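You operate a simulated robot arm through the tools that you are given. There is no shell and no other tool.

You are at the controls of a simulated two-armed robot. One attempt, no reset.

## Task
Clamp the gauge patch on the brass strip's waist and dress the tarnished head.
Fine: lay the patch square, shut the gauge clamp, rub with the green pad and put it back. What is to be rubbed or washed off counts as gone when no trace of it is left.

It is judged by the outcome, as a careful person would: the job done as asked, and still so three seconds after it is handed in. It fails if anything else is knocked over, pushed out of place, dropped, spilled or broken.

## Robot
Two 7-joint arms with two-finger grippers on one trunk that stands fixed in place. Base frame: the origin is at the foot of the trunk, x ahead of it, y to its left, z up; the work surface is at about z = 860. Readings come in mm, rad, newtons and seconds.
The left shoulder is at [132, 216, 1038], the right one opposite. With the tool pointing down near the work surface each hand reaches from about 100 to 860 mm from the base axis, measured 20 degrees to its own side. Payload 3.18 kg a hand.
The TCP of each hand is the grasp point between the finger pads, 30 mm short of the fingertips. In the tool frame z runs along the fingers and y along their closing line. The gripper opens to 144 mm; its body begins 103 mm behind the TCP.
Orientation is that of the tool frame in the base frame, as a unit quaternion [x, y, z, w]. With the fingers straight down and closing along the base's y, the tool's x points along the base's -x, its y along +y and its z along -z.

## Interface
- The arms move only by the tool play_rows. It takes "left_deltas", "right_deltas" or both (then of equal length, played together; a hand with none holds still); each is a list of rows, each an object of numbers (a shift or turn left out is 0, a gripper value left out holds the last): "wx", "wy", "wz": the turn, a rotation vector about the tool's x, y, z in degrees; "dx", "dy", "dz": the shift along the tool's x, y, z in mm; "claw": the finger opening in mm, from 0 to 144. In form: [{"wx": .., "wy": .., "wz": .., "dx": .., "dy": .., "dz": .., "claw": ..}, ...]. A call has 1 to 20 rows; each row shifts and turns the commanded pose from where the row before left it, along the tool's axes as they then stand. Rows are played at 5 a second. More than 50 mm and 0.15 rad between two rows, or a gripper value outside its range, and nothing of the call is played. A pose out of reach is approached as far as the arm can. The call stops where the force on the tool passes 90 N (or 10 N more than at its start, if that is more) or the arm is blocked; 0.2 s more then pass. Each finger travels about 186.7 mm/s and halts on what it meets, pressing with about 43 N; the grip force reading is that of the motor and also rises with nothing between the fingers. The clock runs only during rows and for 0.2 s after the last one: add rows that do not move to give the fingers time. It gives the time, the measured TCP pose, the force on the tool (base axes), the opening and the grip force at its end, in the units of the frame above (readings bear some noise), with the torque about the TCP (base axes, N m) and any sound that the robot's microphone picked up, and new pictures: "views" is both (left out), scene, wrist or none (wrist: the cameras of the hands that moved).
- Cameras (640 x 400 px; columns grow to the right, rows downward): "scene" is now at [245.5, -51.6, 1257]; the picture's right is [-0.55, -0.84, 0.00], its down [-0.18, 0.12, -0.98] and it looks along [0.82, -0.53, -0.21] (base axes); focal length 276 px, centre (320, 200). "left" rides on the left gripper at [76, -16, -143] in its tool frame; the picture's right is [0.21, 0.98, 0.00], its down [-0.84, 0.18, -0.51] and it looks along [-0.50, 0.11, 0.86] (tool axes); focal length 218 px, centre (320, 200). "right" rides on the right gripper at [76, 16, -143] in its tool frame; the picture's right is [-0.21, 0.98, 0.00], its down [-0.84, -0.18, -0.51] and it looks along [-0.50, -0.11, 0.86] (tool axes); focal length 218 px, centre (320, 200).
- slide_trunk(by): moves the trunk up (or, below 0, down) by that many mm; the arms and the scene camera ride with it, the base frame stays. It gives what a move gives, with no picture.
- pan_tilt(pan, tilt): turns the head with the scene camera to pan (to the left, within 1.396 rad either way) and tilt (down, from -0.506 to 1.204), counted from straight ahead of the robot (the tilt from the chest, where the trunk bows). It gives what a move gives, and a new picture of the scene camera.
- pixel_to_xyz(camera, pixels): for up to 12 pixels [column, row] of the newest picture of that camera ("zoom" is the newest enlarged one), the place [x, y, z] in the base frame of the surface seen there, good to about 2 mm. No time passes.
- enlarge(camera, box): a new picture of the part [left, top, right, bottom] of that camera's present view, enlarged. No time passes.
- hand_in(): hands the job in; it is judged then, once.

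Unless the task says otherwise, let go and move clear before handing in.

The tools are called after "Call:" as name(argument=value, ...) on one line, values as JSON. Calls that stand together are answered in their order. play_rows: Moves the arms, as the interface text tells. Its arguments: {"type":"object","properties":{"left_deltas":{"type":"array"},"right_deltas":{"type":"array"},"views":{"type":"string","enum":["both","scene","wrist","none"]}},"required":[]} The other tools are called the same way: slide_trunk (by) moves the trunk up or down; pan_tilt (pan, tilt) turns the head that bears the scene camera; pixel_to_xyz (camera, pixels) gives the place of the surface under pixels of a picture; enlarge (camera, box) takes an enlarged picture of a part of a camera's view; hand_in () hands the job in.

At the start:

```text
clock: 0.0
left_tool_pos: [413.5, -72.4, 1154.6]
left_ee_rot: [-0.001, 1.0, 0.001, 0.0]
left_force: [-0.4, -0.7, 0.0]
left_moment: [0.01, 0.0, 0.01]
left_finger_gap: 144.1
left_finger_force: 0.0
right_tool_pos: [417.8, -495.7, 1177.5]
right_ee_rot: [0.001, 1.0, 0.0, 0.0]
right_force: [0.8, -0.2, 0.3]
right_moment: [0.03, 0.02, -0.03]
right_finger_gap: 144.1
right_finger_force: 0.0
trunk travel left (down, up): [-125.0, 244.0]
head pan, tilt (commanded): [-0.579, 0.216]
```

scene: 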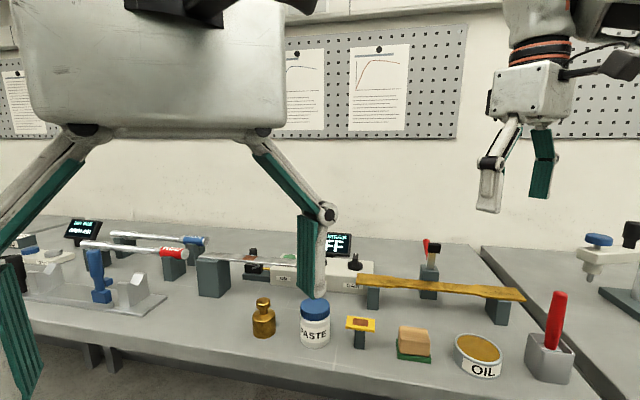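
right: 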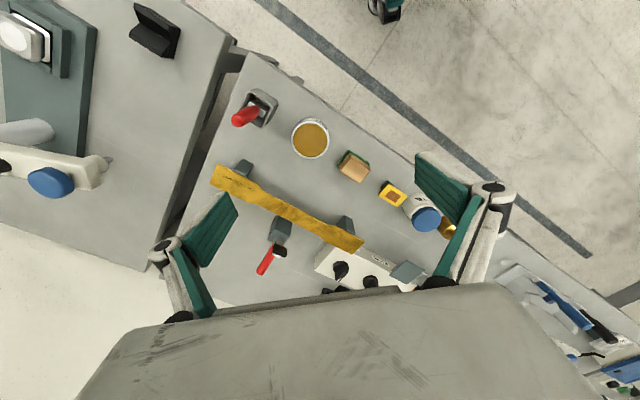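
left: 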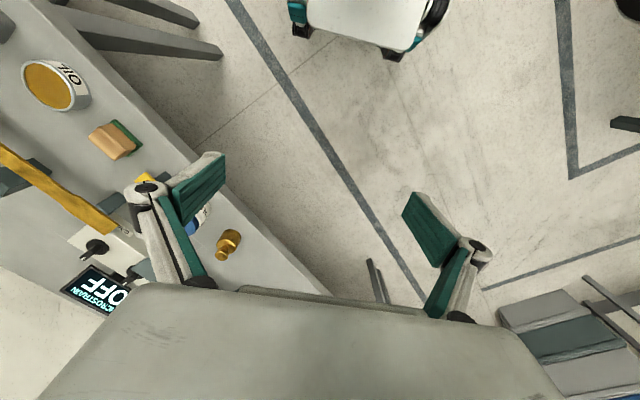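

The scene shows the brass strip on two blocks (around px 360-525, row 280-300), a yellow gauge patch at (360,325), a green-backed pad at (412,345), and a display reading "OFF". I'll enlarge several regions first to understand the parts.

Call:
enlarge(camera="scene", box=[320, 220, 600, 395])

Call:
enlarge(camera="right", box=[180, 60, 480, 310])

Call:
enlarge(camera="scene", box=[0, 200, 380, 360])

```text
2.29 times, centred on (460, 308) of scene
```

zoom: 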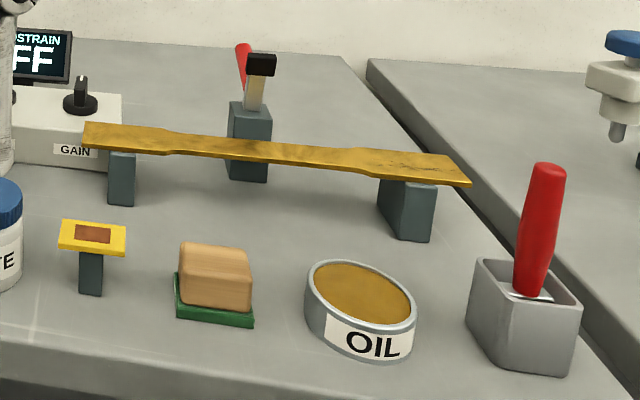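

```text
1.60 times, centred on (330, 185) of right
```

zoom: 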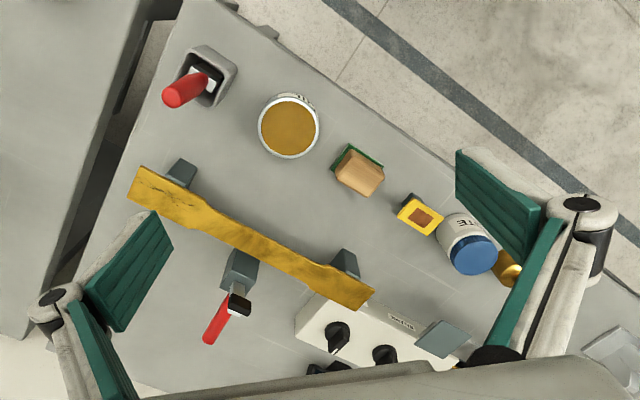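

```text
1.68 times, centred on (190, 280) of scene
```

zoom: 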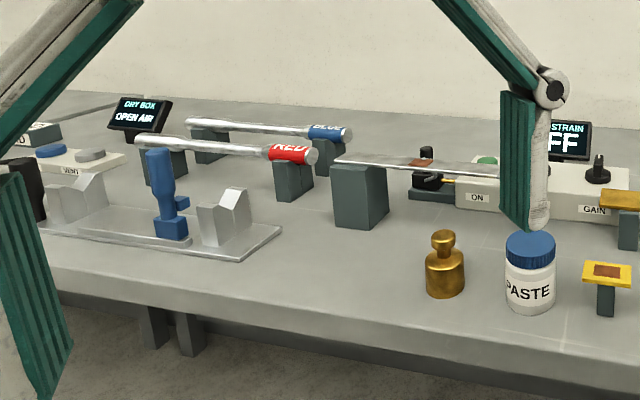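

The strip, clamp (red handle on a block behind the strip's waist) and pad are visible; I'll get positions of the main items from the scene picture and the right wrist picture.

Call:
pixel_to_xyz(camera="scene", pixels=[[360, 280], [395, 286], [430, 288], [470, 291], [500, 295], [522, 296], [361, 324], [413, 340], [413, 356], [434, 247], [426, 243], [430, 275]])

Call:
pixel_to_xyz(camera="right", pixels=[[214, 175], [240, 186], [262, 199], [300, 218], [325, 232], [360, 247], [392, 195], [352, 168], [280, 232], [280, 250], [262, 270], [425, 220]])

Call:
enlarge(camera="right", box=[230, 190, 350, 290])

Call:
enlarge(camera="scene", box=[390, 225, 480, 310])

```text
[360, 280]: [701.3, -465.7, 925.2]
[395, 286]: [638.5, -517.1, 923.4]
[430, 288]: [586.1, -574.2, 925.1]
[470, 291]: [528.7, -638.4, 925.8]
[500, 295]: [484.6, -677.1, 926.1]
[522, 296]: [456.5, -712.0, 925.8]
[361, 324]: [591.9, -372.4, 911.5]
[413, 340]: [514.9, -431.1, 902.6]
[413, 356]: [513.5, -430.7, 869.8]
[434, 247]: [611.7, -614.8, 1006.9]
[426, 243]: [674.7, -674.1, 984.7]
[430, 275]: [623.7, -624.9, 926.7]
```

```text
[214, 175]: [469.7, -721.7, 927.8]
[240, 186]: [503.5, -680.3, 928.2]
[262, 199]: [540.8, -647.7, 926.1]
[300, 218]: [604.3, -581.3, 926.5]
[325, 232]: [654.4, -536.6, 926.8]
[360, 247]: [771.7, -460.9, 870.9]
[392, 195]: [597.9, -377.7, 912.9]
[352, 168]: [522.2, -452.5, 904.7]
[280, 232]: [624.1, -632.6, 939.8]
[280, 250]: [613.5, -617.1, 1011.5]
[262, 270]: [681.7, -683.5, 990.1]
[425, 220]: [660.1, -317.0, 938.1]
```

```text
4.00 times, centred on (290, 240) of right
```

zoom: 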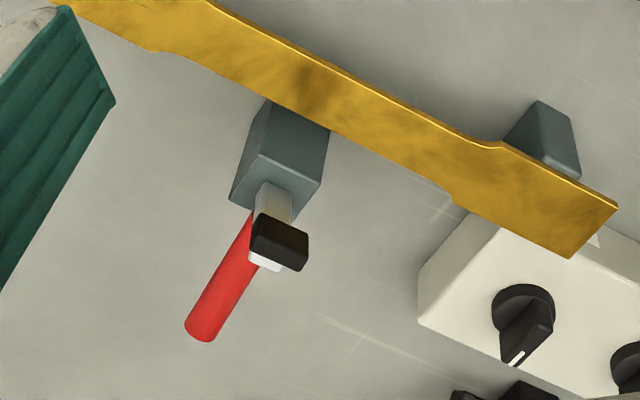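

```text
4.71 times, centred on (435, 268) of scene
```

zoom: 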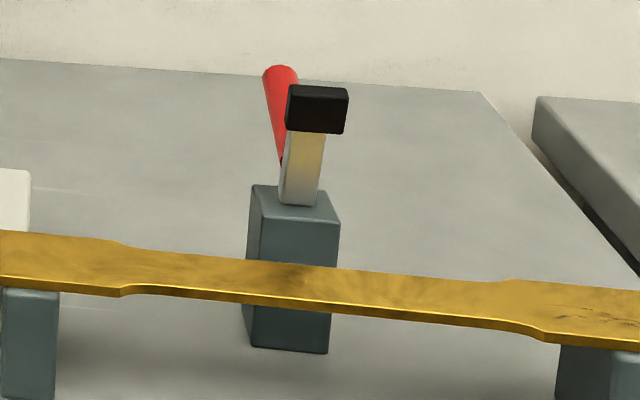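

The left hand hangs in the scene camera's view and the right hand is above the table, both well clear of things. I'll take the left arm aside to the left at its present height, then look again with the head turned to the work.

Call:
play_rows(left_deltas=[{"dy": 50}, {"dy": 50}, {"dy": 50}, {"dy": 50}, {"dy": 50}, {"dy": 30}], views="scene")

Call:
pan_tilt(pan=-0.75, tilt=0.5)

```text
clock: 1.4
left_tool_pos: [412.3, 208.3, 1154.5]
left_ee_rot: [0.0, 1.0, 0.0, -0.001]
left_force: [0.2, 0.0, -0.6]
left_moment: [-0.01, 0.01, -0.02]
left_finger_gap: 143.8
left_finger_force: 0.0
right_tool_pos: [418.0, -497.1, 1176.5]
right_ee_rot: [0.001, 1.0, 0.0, 0.0]
right_force: [0.3, -0.2, -0.1]
right_moment: [-0.06, 0.03, 0.04]
right_finger_gap: 144.1
right_finger_force: 0.1
trunk travel left (down, up): [-125.0, 244.0]
head pan, tilt (commanded): [-0.579, 0.216]
```

scene: 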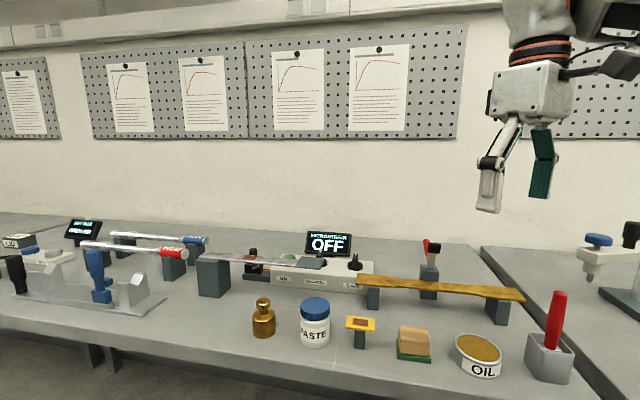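

```text
clock: 2.2
left_tool_pos: [412.5, 209.1, 1155.1]
left_ee_rot: [0.0, 1.0, 0.0, 0.0]
left_force: [1.0, -0.8, 0.7]
left_moment: [0.02, -0.02, -0.01]
left_finger_gap: 144.0
left_finger_force: 0.1
right_tool_pos: [419.1, -496.5, 1176.6]
right_ee_rot: [0.0, 1.0, -0.001, -0.001]
right_force: [0.5, 0.6, 0.5]
right_moment: [0.04, 0.04, 0.01]
right_finger_gap: 144.1
right_finger_force: 0.0
trunk travel left (down, up): [-125.0, 244.0]
head pan, tilt (commanded): [-0.75, 0.499]
```

scene: 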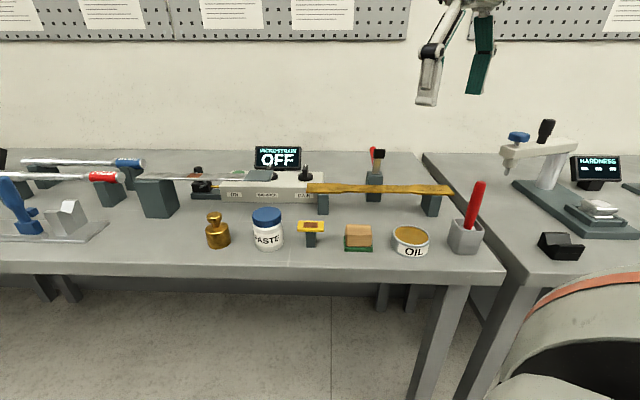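

The left hand is clear now. I'll enlarge the strip/clamp/patch area in this view.

Call:
enlarge(camera="scene", box=[280, 130, 480, 265])

Call:
enlarge(camera="scene", box=[110, 140, 330, 260])

Call:
enlarge(camera="right", box=[200, 150, 300, 225])

Call:
enlarge(camera="right", box=[325, 140, 425, 220])

```text
2.96 times, centred on (380, 198) of scene
```

zoom: 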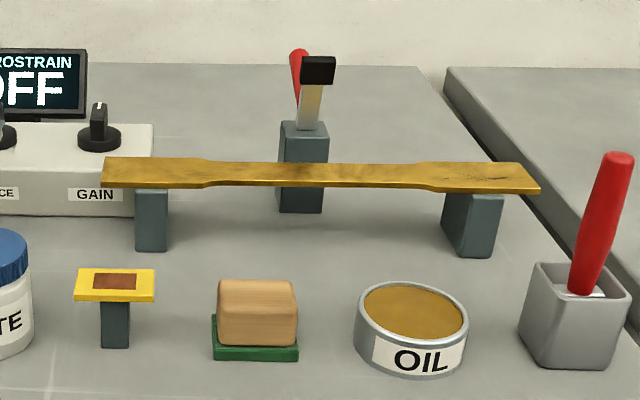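

```text
2.91 times, centred on (220, 200) of scene
```

zoom: 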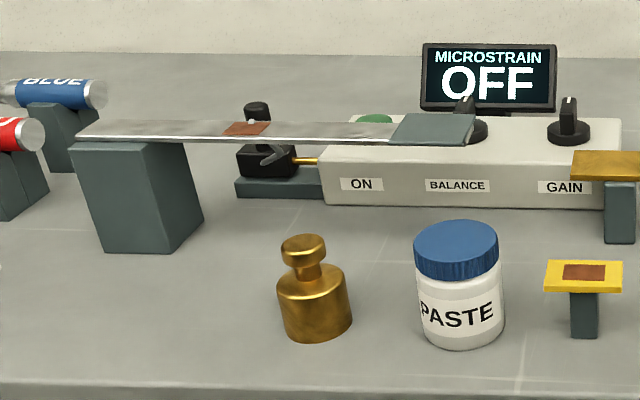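

```text
5.33 times, centred on (250, 188) of right
```

zoom: 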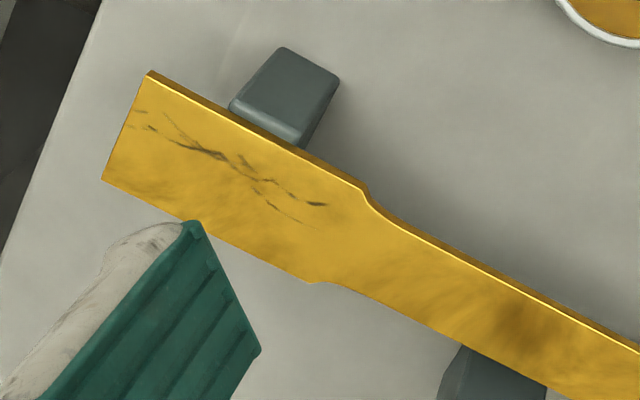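

```text
5.00 times, centred on (375, 180) of right
```

zoom: 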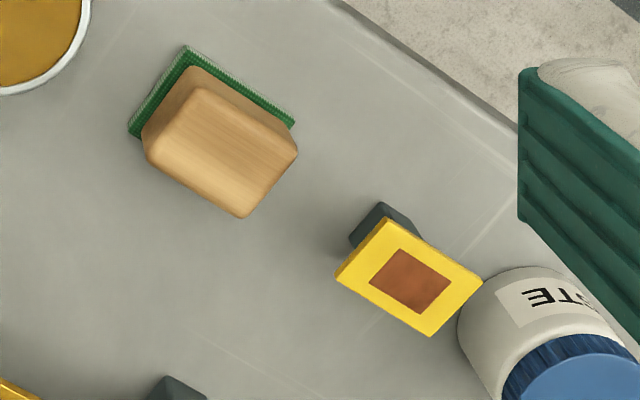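

The tarnish is dark scratches on the strip's far-right head. I'll read the patch and pad corners from the newest enlarged picture.

Call:
pixel_to_xyz(camera="zoom", pixels=[[389, 221], [479, 283], [430, 332], [339, 276], [410, 280], [385, 210], [187, 50], [131, 132], [292, 124], [200, 90], [150, 150], [244, 212]])

Call:
enlarge(camera="scene", box=[290, 205, 390, 260])

```text
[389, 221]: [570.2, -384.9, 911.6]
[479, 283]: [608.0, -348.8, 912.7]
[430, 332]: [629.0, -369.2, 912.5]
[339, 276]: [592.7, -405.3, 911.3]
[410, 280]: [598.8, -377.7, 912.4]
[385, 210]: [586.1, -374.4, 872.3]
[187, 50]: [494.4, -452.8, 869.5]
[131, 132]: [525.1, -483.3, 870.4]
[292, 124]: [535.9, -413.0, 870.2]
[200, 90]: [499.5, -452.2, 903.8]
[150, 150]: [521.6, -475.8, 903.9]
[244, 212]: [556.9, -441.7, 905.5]
```

```text
6.40 times, centred on (340, 232) of scene
```

zoom: 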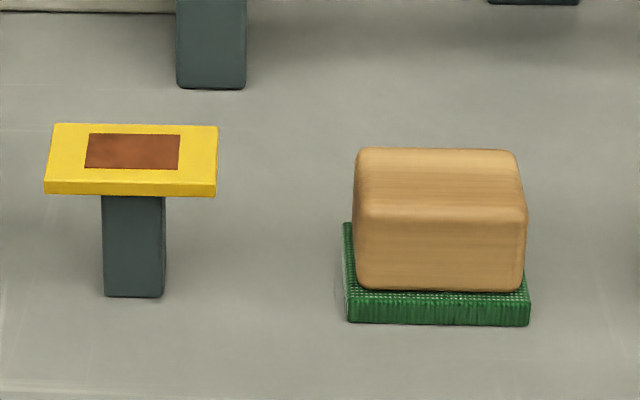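

The patch is about 52 x 30 mm, centre near (600,-377,912), long side along roughly the strip's direction. Next I measure the strip and clamp outlines.

Call:
enlarge(camera="right", box=[200, 150, 370, 280])

```text
3.08 times, centred on (285, 215) of right
```

zoom: 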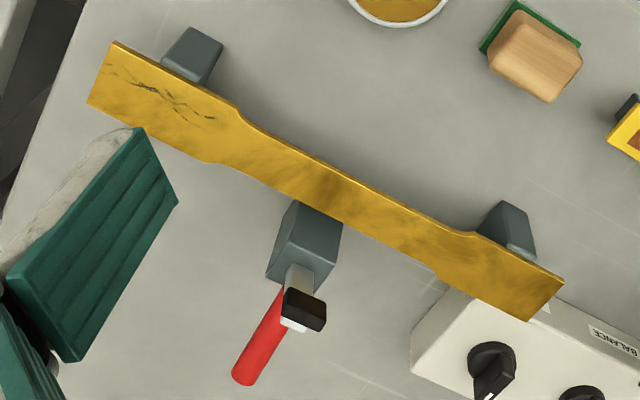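

Call:
pixel_to_xyz(camera="zoom", pixels=[[116, 45], [92, 100], [210, 160], [236, 110], [256, 132], [240, 163], [345, 182], [328, 214], [460, 232], [437, 270], [560, 284], [528, 316]])

Call:
pixel_to_xyz(camera="zoom", pixels=[[298, 208], [338, 226], [272, 270], [305, 280], [290, 265], [300, 280], [302, 305], [322, 312], [288, 300], [300, 326], [245, 375], [272, 320]])

```text
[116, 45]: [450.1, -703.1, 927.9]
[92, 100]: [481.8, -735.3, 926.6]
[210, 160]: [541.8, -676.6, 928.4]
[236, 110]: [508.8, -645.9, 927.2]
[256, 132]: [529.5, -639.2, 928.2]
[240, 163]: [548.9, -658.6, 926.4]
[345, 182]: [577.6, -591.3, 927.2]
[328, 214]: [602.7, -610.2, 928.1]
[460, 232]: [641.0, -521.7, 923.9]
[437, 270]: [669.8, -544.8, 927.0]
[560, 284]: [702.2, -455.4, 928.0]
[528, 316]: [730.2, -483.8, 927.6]
```

```text
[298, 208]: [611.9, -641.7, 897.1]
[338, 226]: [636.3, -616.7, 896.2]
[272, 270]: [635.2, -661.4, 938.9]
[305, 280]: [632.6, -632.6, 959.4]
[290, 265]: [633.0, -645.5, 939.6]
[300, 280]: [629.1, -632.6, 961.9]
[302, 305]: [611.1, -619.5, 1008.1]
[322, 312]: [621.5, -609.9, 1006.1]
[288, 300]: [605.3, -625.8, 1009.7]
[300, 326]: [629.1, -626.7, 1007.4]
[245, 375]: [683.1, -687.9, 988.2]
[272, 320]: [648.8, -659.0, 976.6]
```

Strip axis runs at 45° (centre ≈ (591,-594), top z≈927, waist ≈ 29 mm wide), and the clamp block with hinge sits behind it with its black foot up at about (617,-620,1008). I'll check my right gripper's shape at part-opening before planning the grips.

Call:
pan_tilt(pan=-1.1, tilt=0.2)

Call:
play_rows(right_deltas=[{"claw": 58}, {}, {}, {}], views="both")

```text
clock: 3.0
left_tool_pos: [412.8, 208.6, 1155.9]
left_ee_rot: [-0.001, 1.0, 0.0, 0.0]
left_force: [0.0, 0.2, -0.2]
left_moment: [0.02, -0.01, 0.0]
left_finger_gap: 144.0
left_finger_force: 0.0
right_tool_pos: [418.2, -496.7, 1177.9]
right_ee_rot: [0.001, 1.0, 0.0, 0.0]
right_force: [0.2, 0.7, 1.0]
right_moment: [0.0, 0.03, -0.01]
right_finger_gap: 144.0
right_finger_force: 0.0
trunk travel left (down, up): [-125.0, 244.0]
head pan, tilt (commanded): [-1.1, 0.201]
```

scene: 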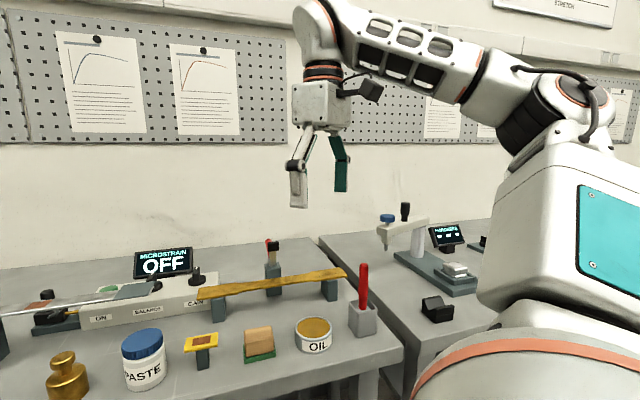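

```text
clock: 4.0
left_tool_pos: [412.6, 209.8, 1155.8]
left_ee_rot: [0.0, 1.0, 0.0, 0.001]
left_force: [0.9, 0.4, -1.0]
left_moment: [-0.01, -0.01, -0.01]
left_finger_gap: 144.1
left_finger_force: 0.0
right_tool_pos: [418.1, -496.5, 1176.7]
right_ee_rot: [0.001, 1.0, -0.001, 0.001]
right_force: [0.0, 0.6, 0.3]
right_moment: [0.02, 0.03, 0.01]
right_finger_gap: 58.1
right_finger_force: 0.1
trunk travel left (down, up): [-125.0, 244.0]
head pan, tilt (commanded): [-1.1, 0.201]
```

scene: 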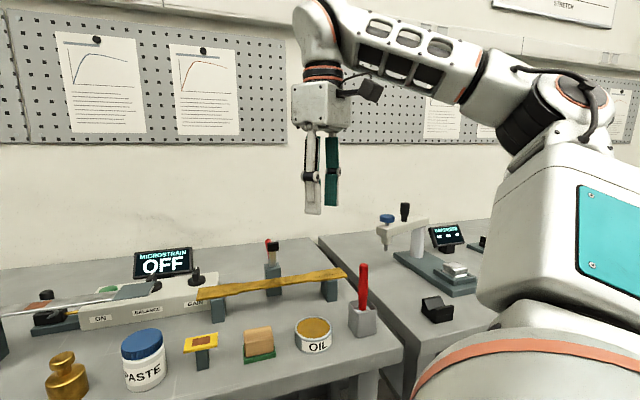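
right: 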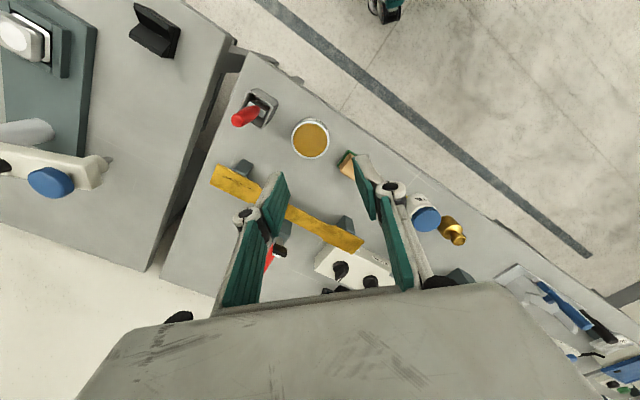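

The gripper at 58 mm opening has nearly vertical fingers. I'll measure fingertip points to know tip height, width and thickness relative to the TCP.

Call:
enlarge(camera="scene", box=[280, 120, 360, 225])

Call:
enlarge(camera="right", box=[200, 130, 460, 310])

```text
3.81 times, centred on (320, 172) of scene
```

zoom: 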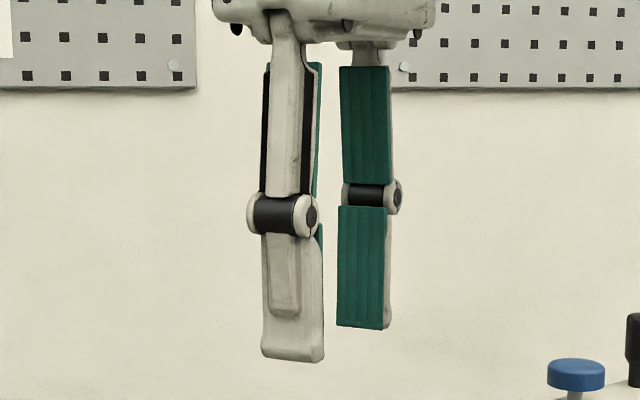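

```text
2.22 times, centred on (330, 220) of right
```

zoom: 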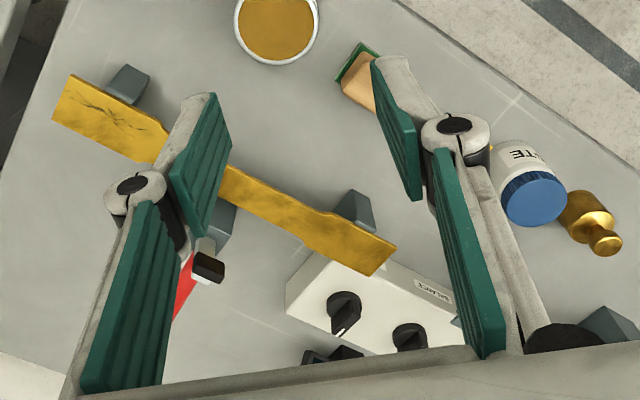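

Call:
pixel_to_xyz(camera="scene", pixels=[[308, 213], [317, 213], [308, 205], [318, 205], [325, 205], [336, 205], [330, 190], [312, 180], [350, 180], [315, 165]])

Call:
pixel_to_xyz(camera="zoom", pixels=[[178, 175], [212, 98], [226, 140], [175, 240], [380, 65], [415, 195], [375, 80], [440, 110], [440, 160], [130, 190], [205, 240]])

```text
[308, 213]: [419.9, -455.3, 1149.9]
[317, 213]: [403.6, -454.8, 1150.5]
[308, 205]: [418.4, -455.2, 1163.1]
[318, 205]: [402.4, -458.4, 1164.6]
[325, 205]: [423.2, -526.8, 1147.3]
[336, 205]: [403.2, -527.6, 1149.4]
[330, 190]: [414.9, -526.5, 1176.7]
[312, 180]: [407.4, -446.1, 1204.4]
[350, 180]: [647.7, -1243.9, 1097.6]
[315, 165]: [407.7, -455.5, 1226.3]
```

```text
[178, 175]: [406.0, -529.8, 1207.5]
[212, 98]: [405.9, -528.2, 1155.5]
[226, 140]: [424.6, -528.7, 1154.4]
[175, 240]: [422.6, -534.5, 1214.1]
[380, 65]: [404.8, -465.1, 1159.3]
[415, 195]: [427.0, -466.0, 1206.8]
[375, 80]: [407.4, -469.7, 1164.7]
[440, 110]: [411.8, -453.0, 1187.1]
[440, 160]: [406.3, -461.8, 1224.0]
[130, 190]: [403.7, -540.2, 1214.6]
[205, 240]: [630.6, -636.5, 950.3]
```

Fingers: tips are 30 mm below TCP, about 12 mm thick and 23 mm wide, so I'll grip the patch across its long ends (closing along the strip direction), which keeps the fingers clear of the raised clamp foot. I turn the right hand 45° and move above the patch at z≈1060 for a close look.

Call:
play_rows(right_deltas=[{"wz": 7.5, "claw": 66}, {"wz": 7.5}, {"wz": 7.5}, {"wz": 7.5}, {"wz": 7.5}, {"wz": 7.5}, {"dy": 42.6, "dx": -8.8}, {"dy": 42.6, "dx": -8.8}, {"dy": 42.6, "dx": -8.8}, {"dy": 42.6, "dx": -8.8}, {"dy": 42.6, "dx": -8.8}, {"dz": 39}, {"dz": 39}, {"dz": 39}, {}], views="both")

Call:
pan_tilt(pan=-0.65, tilt=0.5)

```text
clock: 7.2
left_tool_pos: [412.0, 209.2, 1154.8]
left_ee_rot: [0.0, 1.0, 0.0, 0.001]
left_force: [0.5, 0.3, 0.7]
left_moment: [0.01, -0.02, -0.02]
left_finger_gap: 144.1
left_finger_force: 0.0
right_tool_pos: [638.4, -442.1, 1121.7]
right_ee_rot: [0.382, 0.924, 0.0, 0.0]
right_force: [-0.7, -0.2, 0.6]
right_moment: [-0.05, -0.05, 0.01]
right_finger_gap: 65.8
right_finger_force: 0.1
right hand out of reach, approached as far as the arm can: row 6, 7, 8, 9, 12, 13, 14
trunk travel left (down, up): [-125.0, 244.0]
head pan, tilt (commanded): [-1.1, 0.201]
```

scene: 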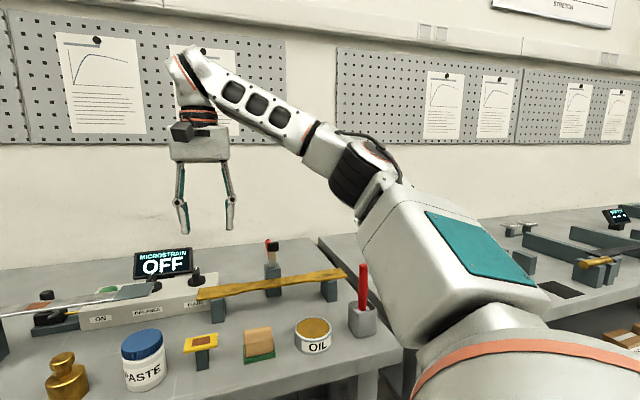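
right: 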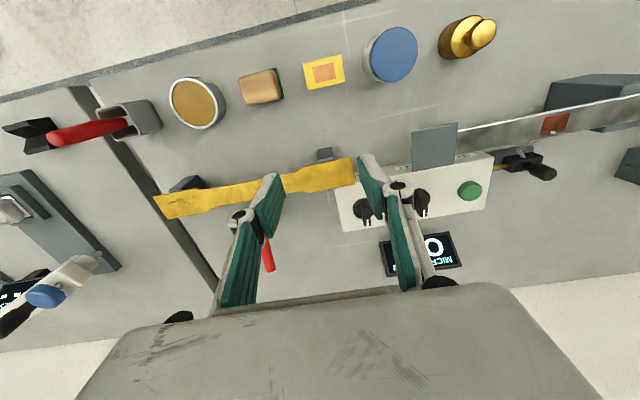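

```text
clock: 8.1
left_tool_pos: [412.0, 208.8, 1153.5]
left_ee_rot: [0.001, 1.0, 0.0, 0.0]
left_force: [0.3, -0.8, 0.4]
left_moment: [0.0, -0.01, -0.02]
left_finger_gap: 143.9
left_finger_force: 0.0
right_tool_pos: [639.0, -442.9, 1121.0]
right_ee_rot: [0.381, 0.924, 0.0, -0.002]
right_force: [0.2, -0.9, 0.4]
right_moment: [0.01, -0.03, 0.01]
right_finger_gap: 65.8
right_finger_force: 0.1
trunk travel left (down, up): [-125.0, 244.0]
head pan, tilt (commanded): [-0.649, 0.499]
```

scene: 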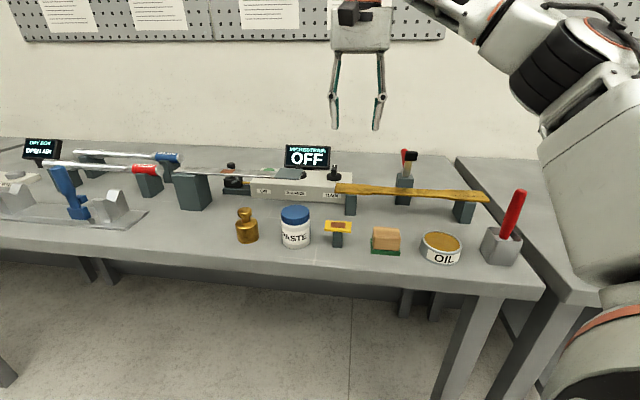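

The hand ended at (638,-442,1121) instead of (600,-377,1060), reported out of reach with this wrist turn — probably a joint limit. I'll raise it a bit to see how the commanded pose behaves.

Call:
play_rows(right_deltas=[{"dz": -40}, {"dz": -40}, {"dz": -37}, {}], views="wrist")

```text
clock: 9.1
left_tool_pos: [413.2, 208.4, 1153.7]
left_ee_rot: [0.0, 1.0, 0.0, -0.001]
left_force: [0.0, -0.5, -0.3]
left_moment: [0.03, 0.03, 0.02]
left_finger_gap: 144.0
left_finger_force: 0.1
right_tool_pos: [618.2, -445.3, 1210.2]
right_ee_rot: [0.384, 0.923, 0.001, 0.0]
right_force: [0.4, 1.1, 0.7]
right_moment: [0.02, 0.05, 0.02]
right_finger_gap: 66.0
right_finger_force: 0.0
right hand out of reach, approached as far as the arm can: row 2, 3
trunk travel left (down, up): [-125.0, 244.0]
head pan, tilt (commanded): [-0.649, 0.499]
```

right: 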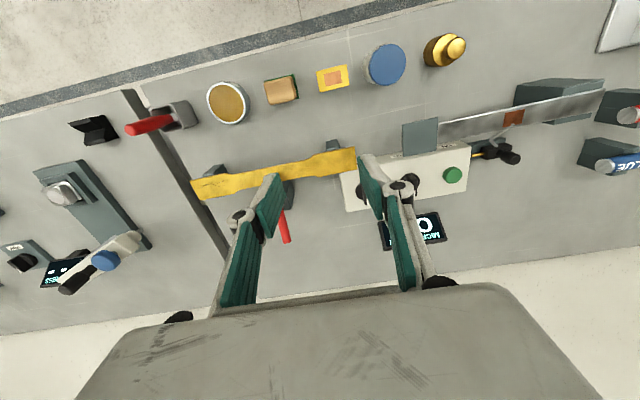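

The commanded pose gets clamped to what is reachable. I'll turn the wrist back to the original heading and come down over the patch that way, then test how far it turns there.

Call:
play_rows(right_deltas=[{"wz": -7.5}, {"wz": -7.5}, {"wz": -7.5}, {"wz": -7.5}, {"wz": -7.5}, {"wz": -7.5}, {"dx": 9, "dy": 34}, {"dx": 9, "dy": 34}, {"dz": 40}, {"dz": 40}, {"dz": 40}, {"dz": 30}, {}], views="wrist")

```text
clock: 11.9
left_tool_pos: [412.0, 209.1, 1155.1]
left_ee_rot: [0.0, 1.0, 0.001, 0.001]
left_force: [-0.5, 1.5, 0.6]
left_moment: [-0.06, -0.01, 0.01]
left_finger_gap: 144.0
left_finger_force: 0.0
right_tool_pos: [599.0, -375.0, 1062.1]
right_ee_rot: [0.002, 1.0, 0.0, 0.0]
right_force: [0.1, -0.2, -0.4]
right_moment: [0.02, 0.02, 0.0]
right_finger_gap: 66.1
right_finger_force: 0.0
trunk travel left (down, up): [-125.0, 244.0]
head pan, tilt (commanded): [-0.649, 0.499]
```

right: 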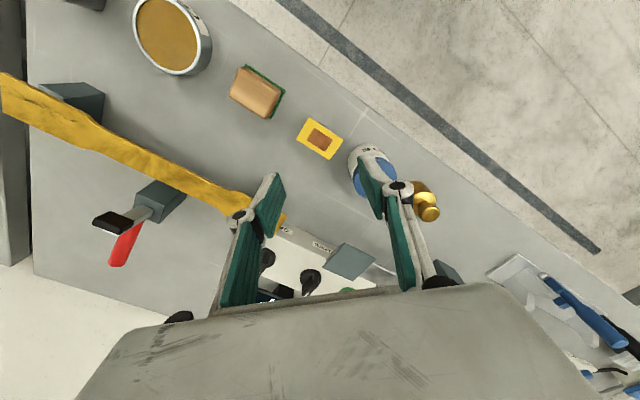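

In the original heading the hand reached (599,-375,1062) exactly. Now I test turning the wrist +45° here, step by step.

Call:
play_rows(right_deltas=[{"wz": 7.5}, {"wz": 7.5}, {"wz": 7.5}, {"wz": 7.5}, {"wz": 7.5}, {"wz": 7.5}, {}], views="wrist")

```text
clock: 13.5
left_tool_pos: [410.0, 211.5, 1155.5]
left_ee_rot: [0.0, 1.0, -0.001, 0.002]
left_force: [0.1, 0.4, 0.5]
left_moment: [-0.03, -0.06, -0.01]
left_finger_gap: 144.0
left_finger_force: 0.1
right_tool_pos: [619.2, -439.9, 1112.8]
right_ee_rot: [0.275, 0.961, -0.015, -0.018]
right_force: [-0.8, 0.5, 0.3]
right_moment: [-0.05, -0.08, 0.03]
right_finger_gap: 65.9
right_finger_force: 0.1
right hand out of reach, approached as far as the arm can: row 1, 2, 3, 4, 5
trunk travel left (down, up): [-125.0, 244.0]
head pan, tilt (commanded): [-0.649, 0.499]
```

right: 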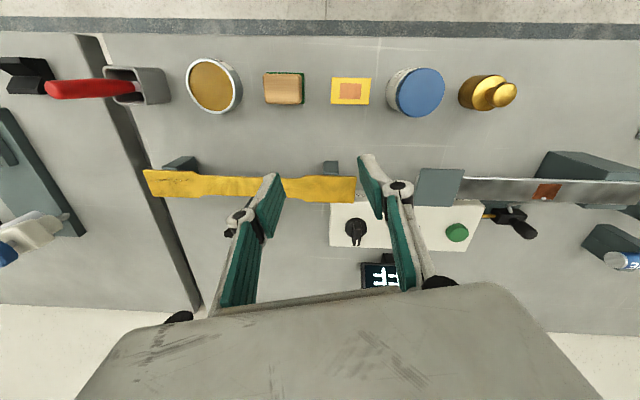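

Positive turning hits a limit at once. I'll restore the original heading over the patch and test turning the other way (−45°).

Call:
play_rows(right_deltas=[{"wx": -0.43, "wy": -0.52, "wz": -7.98}, {"wx": -0.43, "wy": -0.52, "wz": -7.98}, {"wx": -0.43, "wy": -0.52, "wz": -7.98}, {"wx": -0.43, "wy": -0.52, "wz": -7.98}, {"dx": 9.6, "dy": 31.4}, {"dx": 9.6, "dy": 31.4}, {"dz": 25}, {"dz": 25}, {"wz": -7.5}, {"wz": -7.5}, {"wz": -7.5}, {"wz": -7.5}, {"wz": -7.5}, {"wz": -7.5}, {}], views="wrist")

```text
clock: 16.7
left_tool_pos: [412.9, 209.0, 1154.4]
left_ee_rot: [0.0, 1.0, 0.0, 0.0]
left_force: [0.0, 0.1, 0.3]
left_moment: [0.0, 0.0, 0.02]
left_finger_gap: 144.2
left_finger_force: 0.0
right_tool_pos: [601.1, -378.3, 1059.9]
right_ee_rot: [-0.384, 0.923, 0.001, -0.002]
right_force: [0.0, 0.9, -0.4]
right_moment: [0.01, 0.02, 0.03]
right_finger_gap: 66.0
right_finger_force: 0.1
trunk travel left (down, up): [-125.0, 244.0]
head pan, tilt (commanded): [-0.649, 0.499]
```

right: 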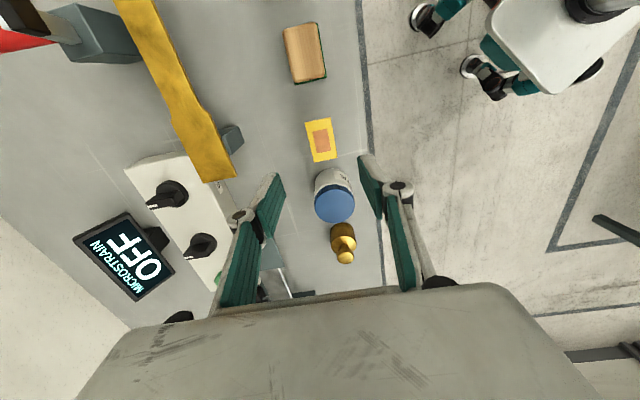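

Turning −45° works without complaint. I'll continue to −135° to see if closing along the strip direction is reachable that way.

Call:
play_rows(right_deltas=[{"wz": -7.5}, {"wz": -7.5}, {"wz": -7.5}, {"wz": -7.5}, {"wz": -7.5}, {"wz": -7.5}, {"wz": -7.5}, {"wz": -7.5}, {"wz": -7.5}, {"wz": -7.5}, {"wz": -7.5}, {"wz": -7.5}, {}], views="wrist")

```text
clock: 19.5
left_tool_pos: [412.7, 208.4, 1153.8]
left_ee_rot: [0.0, 1.0, 0.001, 0.0]
left_force: [0.1, -1.3, 0.2]
left_moment: [-0.01, -0.01, 0.04]
left_finger_gap: 143.7
left_finger_force: 0.1
right_tool_pos: [601.0, -378.8, 1059.6]
right_ee_rot: [0.924, -0.381, -0.002, 0.0]
right_force: [1.0, -0.6, -0.5]
right_moment: [0.0, 0.01, 0.04]
right_finger_gap: 65.8
right_finger_force: 0.0
trunk travel left (down, up): [-125.0, 244.0]
head pan, tilt (commanded): [-0.649, 0.499]
```

right: 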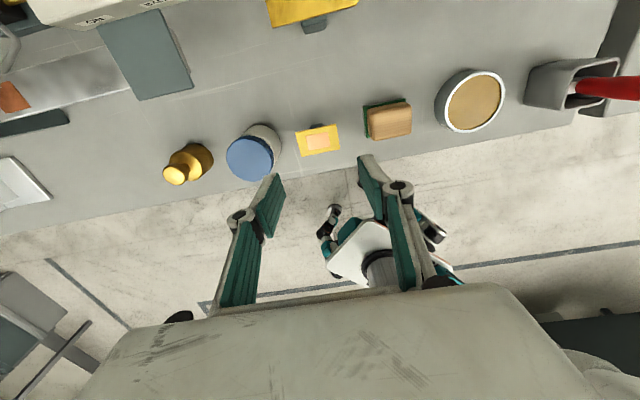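

−135° works: fingers now close along the strip direction with the camera on the far side. I'll enlarge the patch/jar area for precise positions.

Call:
enlarge(camera="right", box=[220, 90, 420, 190])

```text
3.20 times, centred on (320, 140) of right
```

zoom: 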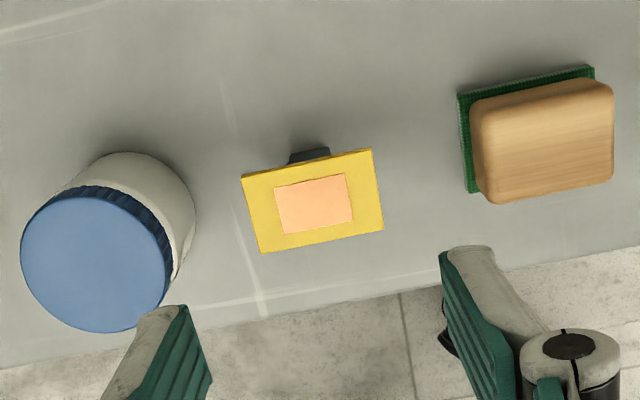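

Call:
pixel_to_xyz(camera="zoom", pixels=[[244, 179], [369, 152], [380, 227], [263, 250], [313, 202], [310, 154], [22, 255], [165, 262], [95, 325], [95, 195], [193, 215], [130, 160]])

Call:
pixel_to_xyz(camera="scene", pixels=[[295, 212], [281, 213], [309, 213], [295, 222], [296, 205]])

Call:
enlarge(camera="scene", box=[270, 195, 410, 260])

```text
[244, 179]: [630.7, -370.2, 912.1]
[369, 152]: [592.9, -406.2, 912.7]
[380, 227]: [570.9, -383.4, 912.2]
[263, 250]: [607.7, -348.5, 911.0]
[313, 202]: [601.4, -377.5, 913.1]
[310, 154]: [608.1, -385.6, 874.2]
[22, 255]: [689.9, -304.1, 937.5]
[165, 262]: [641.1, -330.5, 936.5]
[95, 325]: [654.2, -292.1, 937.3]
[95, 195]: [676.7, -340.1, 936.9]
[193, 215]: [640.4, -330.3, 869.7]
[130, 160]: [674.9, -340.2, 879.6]
```

```text
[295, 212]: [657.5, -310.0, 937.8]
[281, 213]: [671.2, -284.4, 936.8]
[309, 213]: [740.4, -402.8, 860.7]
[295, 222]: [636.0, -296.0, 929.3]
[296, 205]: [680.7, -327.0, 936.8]
```

```text
4.57 times, centred on (340, 228) of scene
```

zoom: 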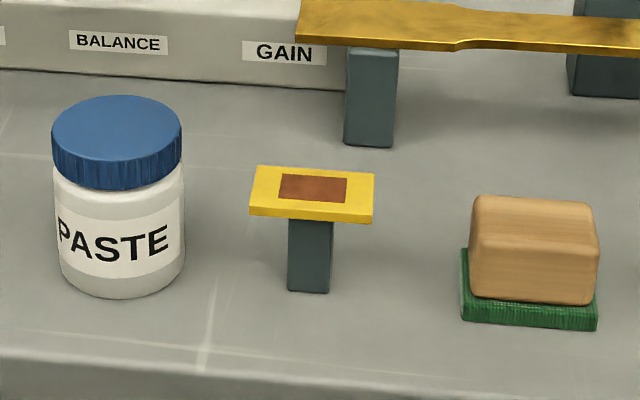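

Call:
pixel_to_xyz(camera="zoom", pixels=[[300, 209], [300, 212], [300, 215], [300, 218], [300, 221], [310, 225], [310, 240], [290, 240], [330, 240], [310, 288], [270, 214], [360, 218]])

```text
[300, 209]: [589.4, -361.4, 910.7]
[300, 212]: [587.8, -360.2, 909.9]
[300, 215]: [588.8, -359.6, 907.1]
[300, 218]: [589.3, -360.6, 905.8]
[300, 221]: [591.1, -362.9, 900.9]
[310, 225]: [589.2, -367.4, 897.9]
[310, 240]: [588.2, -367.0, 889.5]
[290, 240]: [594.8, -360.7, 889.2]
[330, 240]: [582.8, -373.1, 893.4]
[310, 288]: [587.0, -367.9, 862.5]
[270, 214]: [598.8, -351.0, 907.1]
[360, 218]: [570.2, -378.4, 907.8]
```

Patch top is at z≈912, underside ≈906, centre (600.5,-377); the jar edge is ~34 mm beyond the patch end, giving my finger ~15 mm clearance. I descend to z≈950 and look before gripping.

Call:
play_rows(right_deltas=[{"dx": -1.6, "dy": -0.9, "dz": 30}, {"dz": 30}, {"dz": 30}, {"dz": 20}, {}], views="both")

Call:
enlarge(camera="scene", box=[270, 150, 410, 260])

```text
clock: 20.7
left_tool_pos: [412.4, 210.0, 1155.1]
left_ee_rot: [0.0, 1.0, 0.0, 0.001]
left_force: [-0.3, -0.8, -0.7]
left_moment: [-0.01, -0.03, 0.01]
left_finger_gap: 143.9
left_finger_force: 0.0
right_tool_pos: [598.8, -377.4, 949.1]
right_ee_rot: [0.924, -0.382, -0.002, 0.0]
right_force: [0.3, -0.2, 0.0]
right_moment: [-0.03, -0.01, 0.0]
right_finger_gap: 65.8
right_finger_force: 0.1
trunk travel left (down, up): [-125.0, 244.0]
head pan, tilt (commanded): [-0.649, 0.499]
```

scene: 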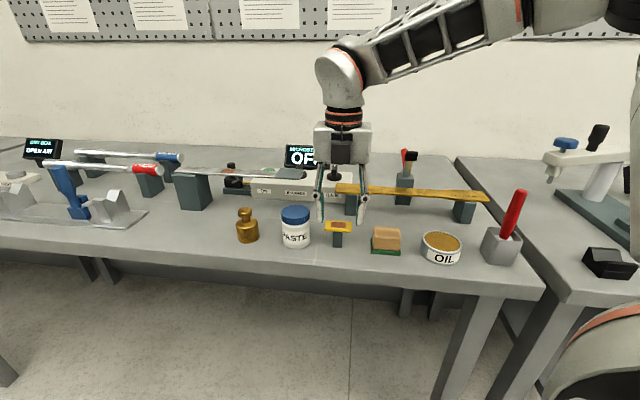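
right: 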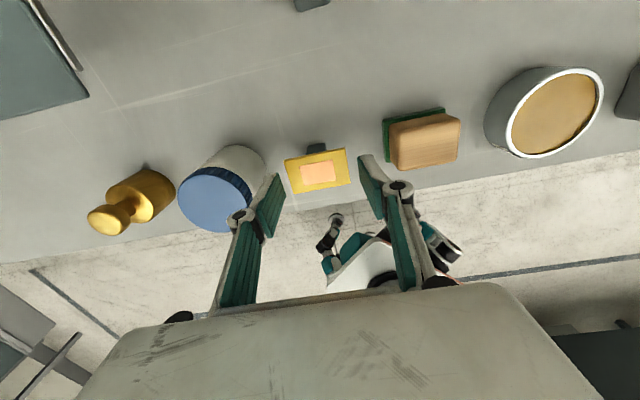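

```text
3.64 times, centred on (340, 205) of scene
```

zoom: 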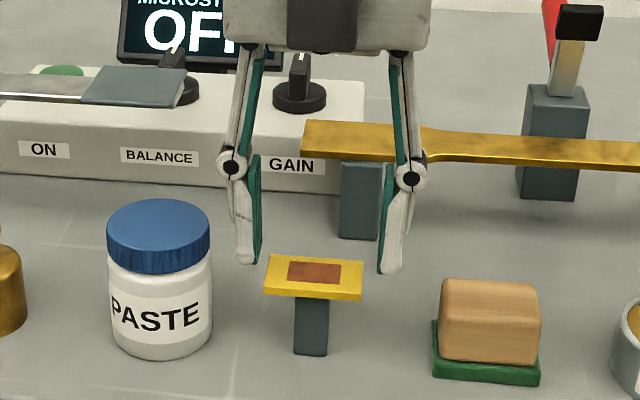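

The fingers straddle the patch ends (zoom: tips at (245,260) and (390,270), patch between). I'll lower 11.5 mm and close gently in steps.

Call:
play_rows(right_deltas=[{"dy": -1.2, "dz": 6}, {"dz": 5.5}, {}, {"claw": 58}, {"claw": 55}, {"claw": 53}, {"claw": 51}, {"claw": 49}, {}], views="both")

Call:
enlarge(camera="scene", box=[290, 180, 390, 260])

```text
clock: 22.7
left_tool_pos: [412.6, 210.2, 1153.9]
left_ee_rot: [0.0, 1.0, 0.0, 0.0]
left_force: [0.4, 0.6, 0.2]
left_moment: [0.01, 0.05, 0.0]
left_finger_gap: 143.9
left_finger_force: 0.0
right_tool_pos: [601.0, -375.4, 940.3]
right_ee_rot: [0.924, -0.382, 0.0, 0.0]
right_force: [-1.3, 0.7, 17.6]
right_moment: [0.01, 0.05, 0.01]
right_finger_gap: 47.5
right_finger_force: 8.4
trunk travel left (down, up): [-125.0, 244.0]
head pan, tilt (commanded): [-0.649, 0.499]
```

scene: 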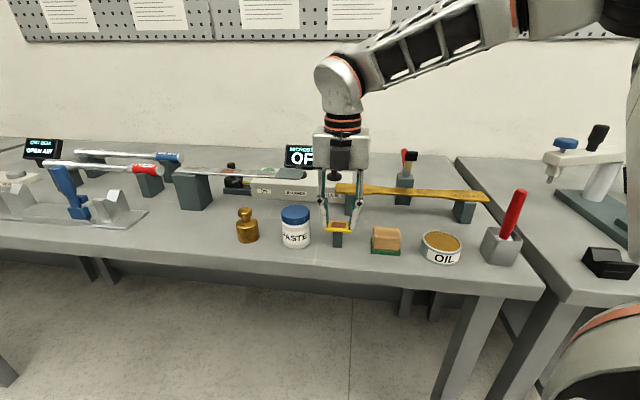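
right: 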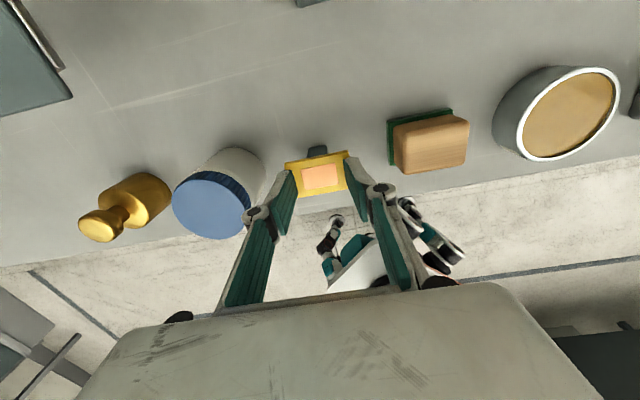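

```text
5.00 times, centred on (340, 220) of scene
```

zoom: 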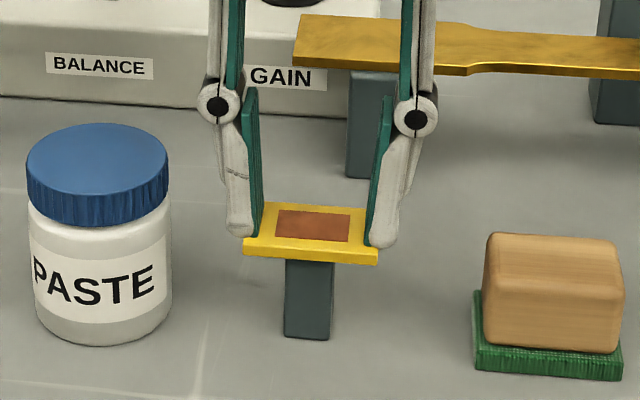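

The tips rode up onto the patch's top (TCP 940.3, upward force 17.6 N, gap 47.5) because they engaged too shallow. I'll lift off, reopen, and check that the patch still sits properly.

Call:
play_rows(right_deltas=[{"dz": -6}, {"dz": -6}, {"claw": 68}, {}, {}], views="both")

Call:
enlarge(camera="scene", box=[290, 180, 390, 260])

Call:
enlarge(camera="right", box=[240, 120, 400, 220])

```text
clock: 23.9
left_tool_pos: [412.9, 209.6, 1154.4]
left_ee_rot: [-0.001, 1.0, 0.0, 0.0]
left_force: [-0.3, -1.0, -0.6]
left_moment: [-0.04, 0.01, 0.01]
left_finger_gap: 144.1
left_finger_force: 0.0
right_tool_pos: [601.1, -376.6, 950.4]
right_ee_rot: [0.924, -0.383, -0.001, -0.001]
right_force: [0.0, -0.9, 0.3]
right_moment: [-0.02, -0.03, -0.03]
right_finger_gap: 67.8
right_finger_force: 0.2
trunk travel left (down, up): [-125.0, 244.0]
head pan, tilt (commanded): [-0.649, 0.499]
```

scene: 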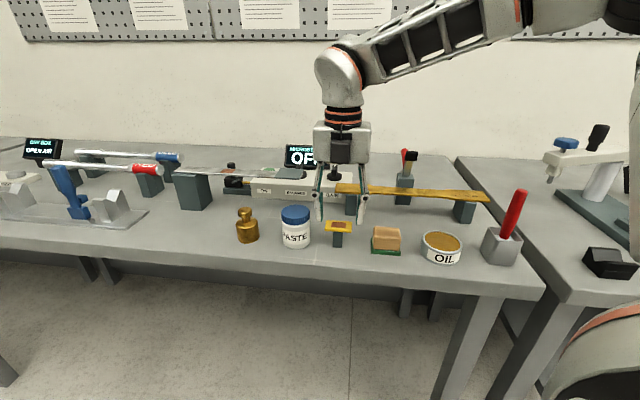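
right: 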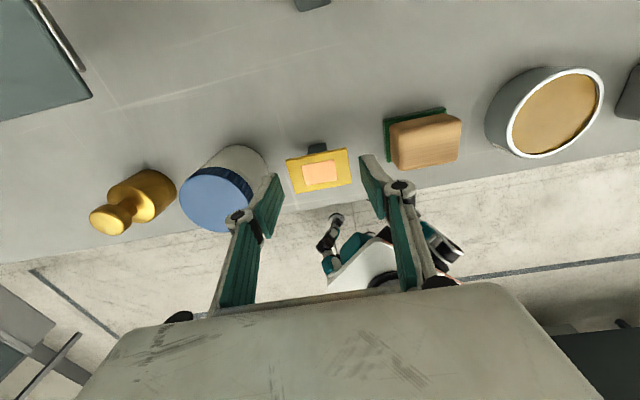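

```text
5.00 times, centred on (340, 220) of scene
```

zoom: 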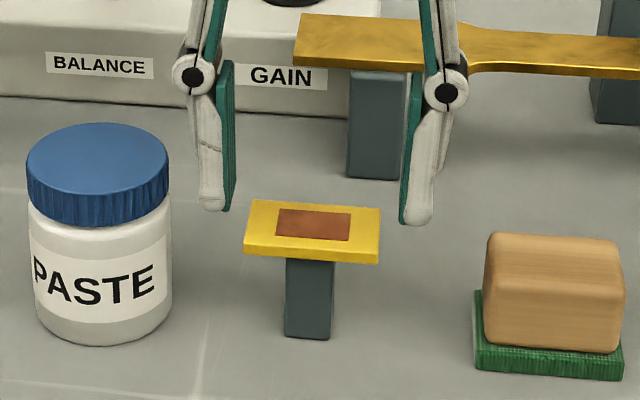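

```text
4.00 times, centred on (320, 170) of right
```

zoom: 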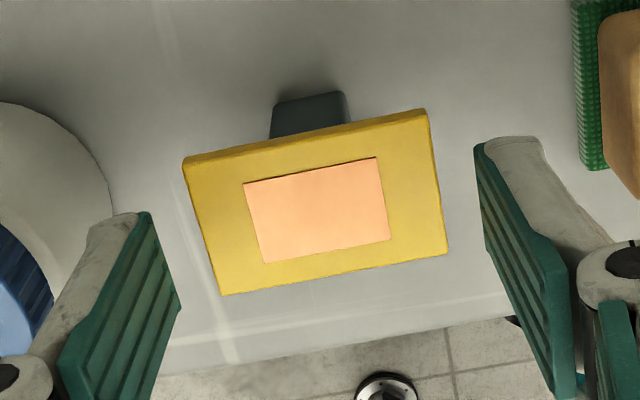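

The patch still sits on its post. I re-measure its corners from the enlarged wrist view.

Call:
pixel_to_xyz(camera="zoom", pixels=[[190, 172], [424, 125], [443, 250], [225, 291], [315, 215], [186, 160], [426, 112], [310, 128], [325, 100], [105, 220], [125, 225], [498, 150]])

```text
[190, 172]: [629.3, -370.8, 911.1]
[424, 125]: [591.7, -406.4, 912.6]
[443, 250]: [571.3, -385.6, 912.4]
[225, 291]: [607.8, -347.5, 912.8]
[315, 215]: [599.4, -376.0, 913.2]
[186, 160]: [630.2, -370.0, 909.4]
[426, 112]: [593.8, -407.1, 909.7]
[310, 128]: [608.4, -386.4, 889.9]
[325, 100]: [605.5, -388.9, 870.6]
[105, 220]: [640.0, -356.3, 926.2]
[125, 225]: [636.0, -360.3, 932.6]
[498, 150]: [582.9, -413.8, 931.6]
```

Patch centre is (600,-377.6) at 44.8°, unchanged. I go 17 mm lower so the tips pass just below its underside, then close.

Call:
play_rows(right_deltas=[{"dy": 0.7, "dz": 9}, {"dz": 8}, {}, {"claw": 60}, {"claw": 56}, {"claw": 54}, {"claw": 52}, {"claw": 50}, {}], views="both")

Call:
enlarge(camera="scene", box=[290, 180, 390, 260])

```text
clock: 25.9
left_tool_pos: [411.7, 208.9, 1154.6]
left_ee_rot: [0.0, 1.0, -0.001, 0.0]
left_force: [-0.1, -0.3, -0.4]
left_moment: [0.01, 0.0, 0.01]
left_finger_gap: 143.6
left_finger_force: 0.1
right_tool_pos: [601.9, -375.9, 933.3]
right_ee_rot: [0.924, -0.383, -0.002, 0.001]
right_force: [-0.1, -0.2, 0.6]
right_moment: [-0.04, -0.01, -0.01]
right_finger_gap: 53.0
right_finger_force: 43.6
trunk travel left (down, up): [-125.0, 244.0]
head pan, tilt (commanded): [-0.649, 0.499]
```

scene: 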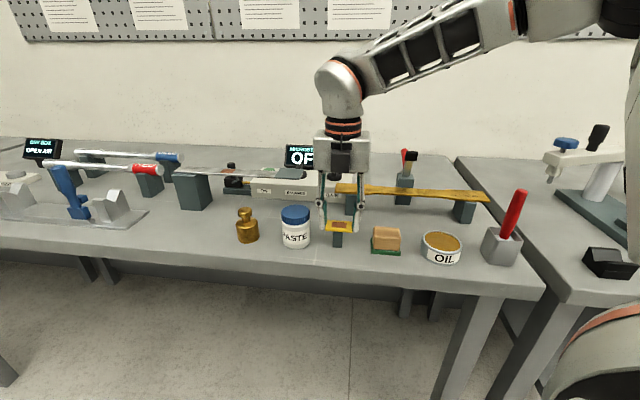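
right: 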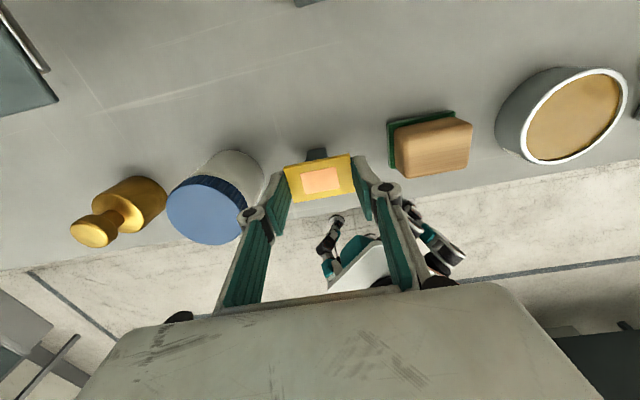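

```text
5.00 times, centred on (340, 220) of scene
```

zoom: 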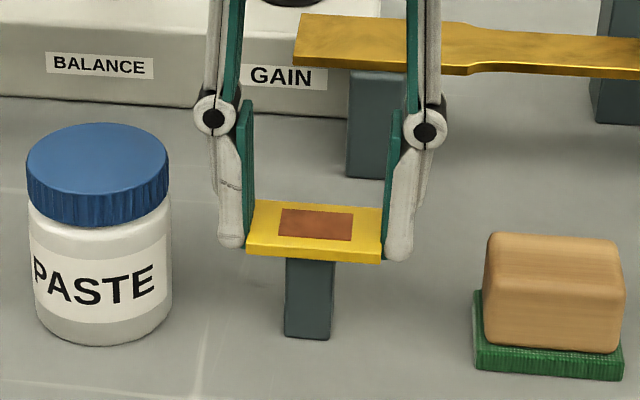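

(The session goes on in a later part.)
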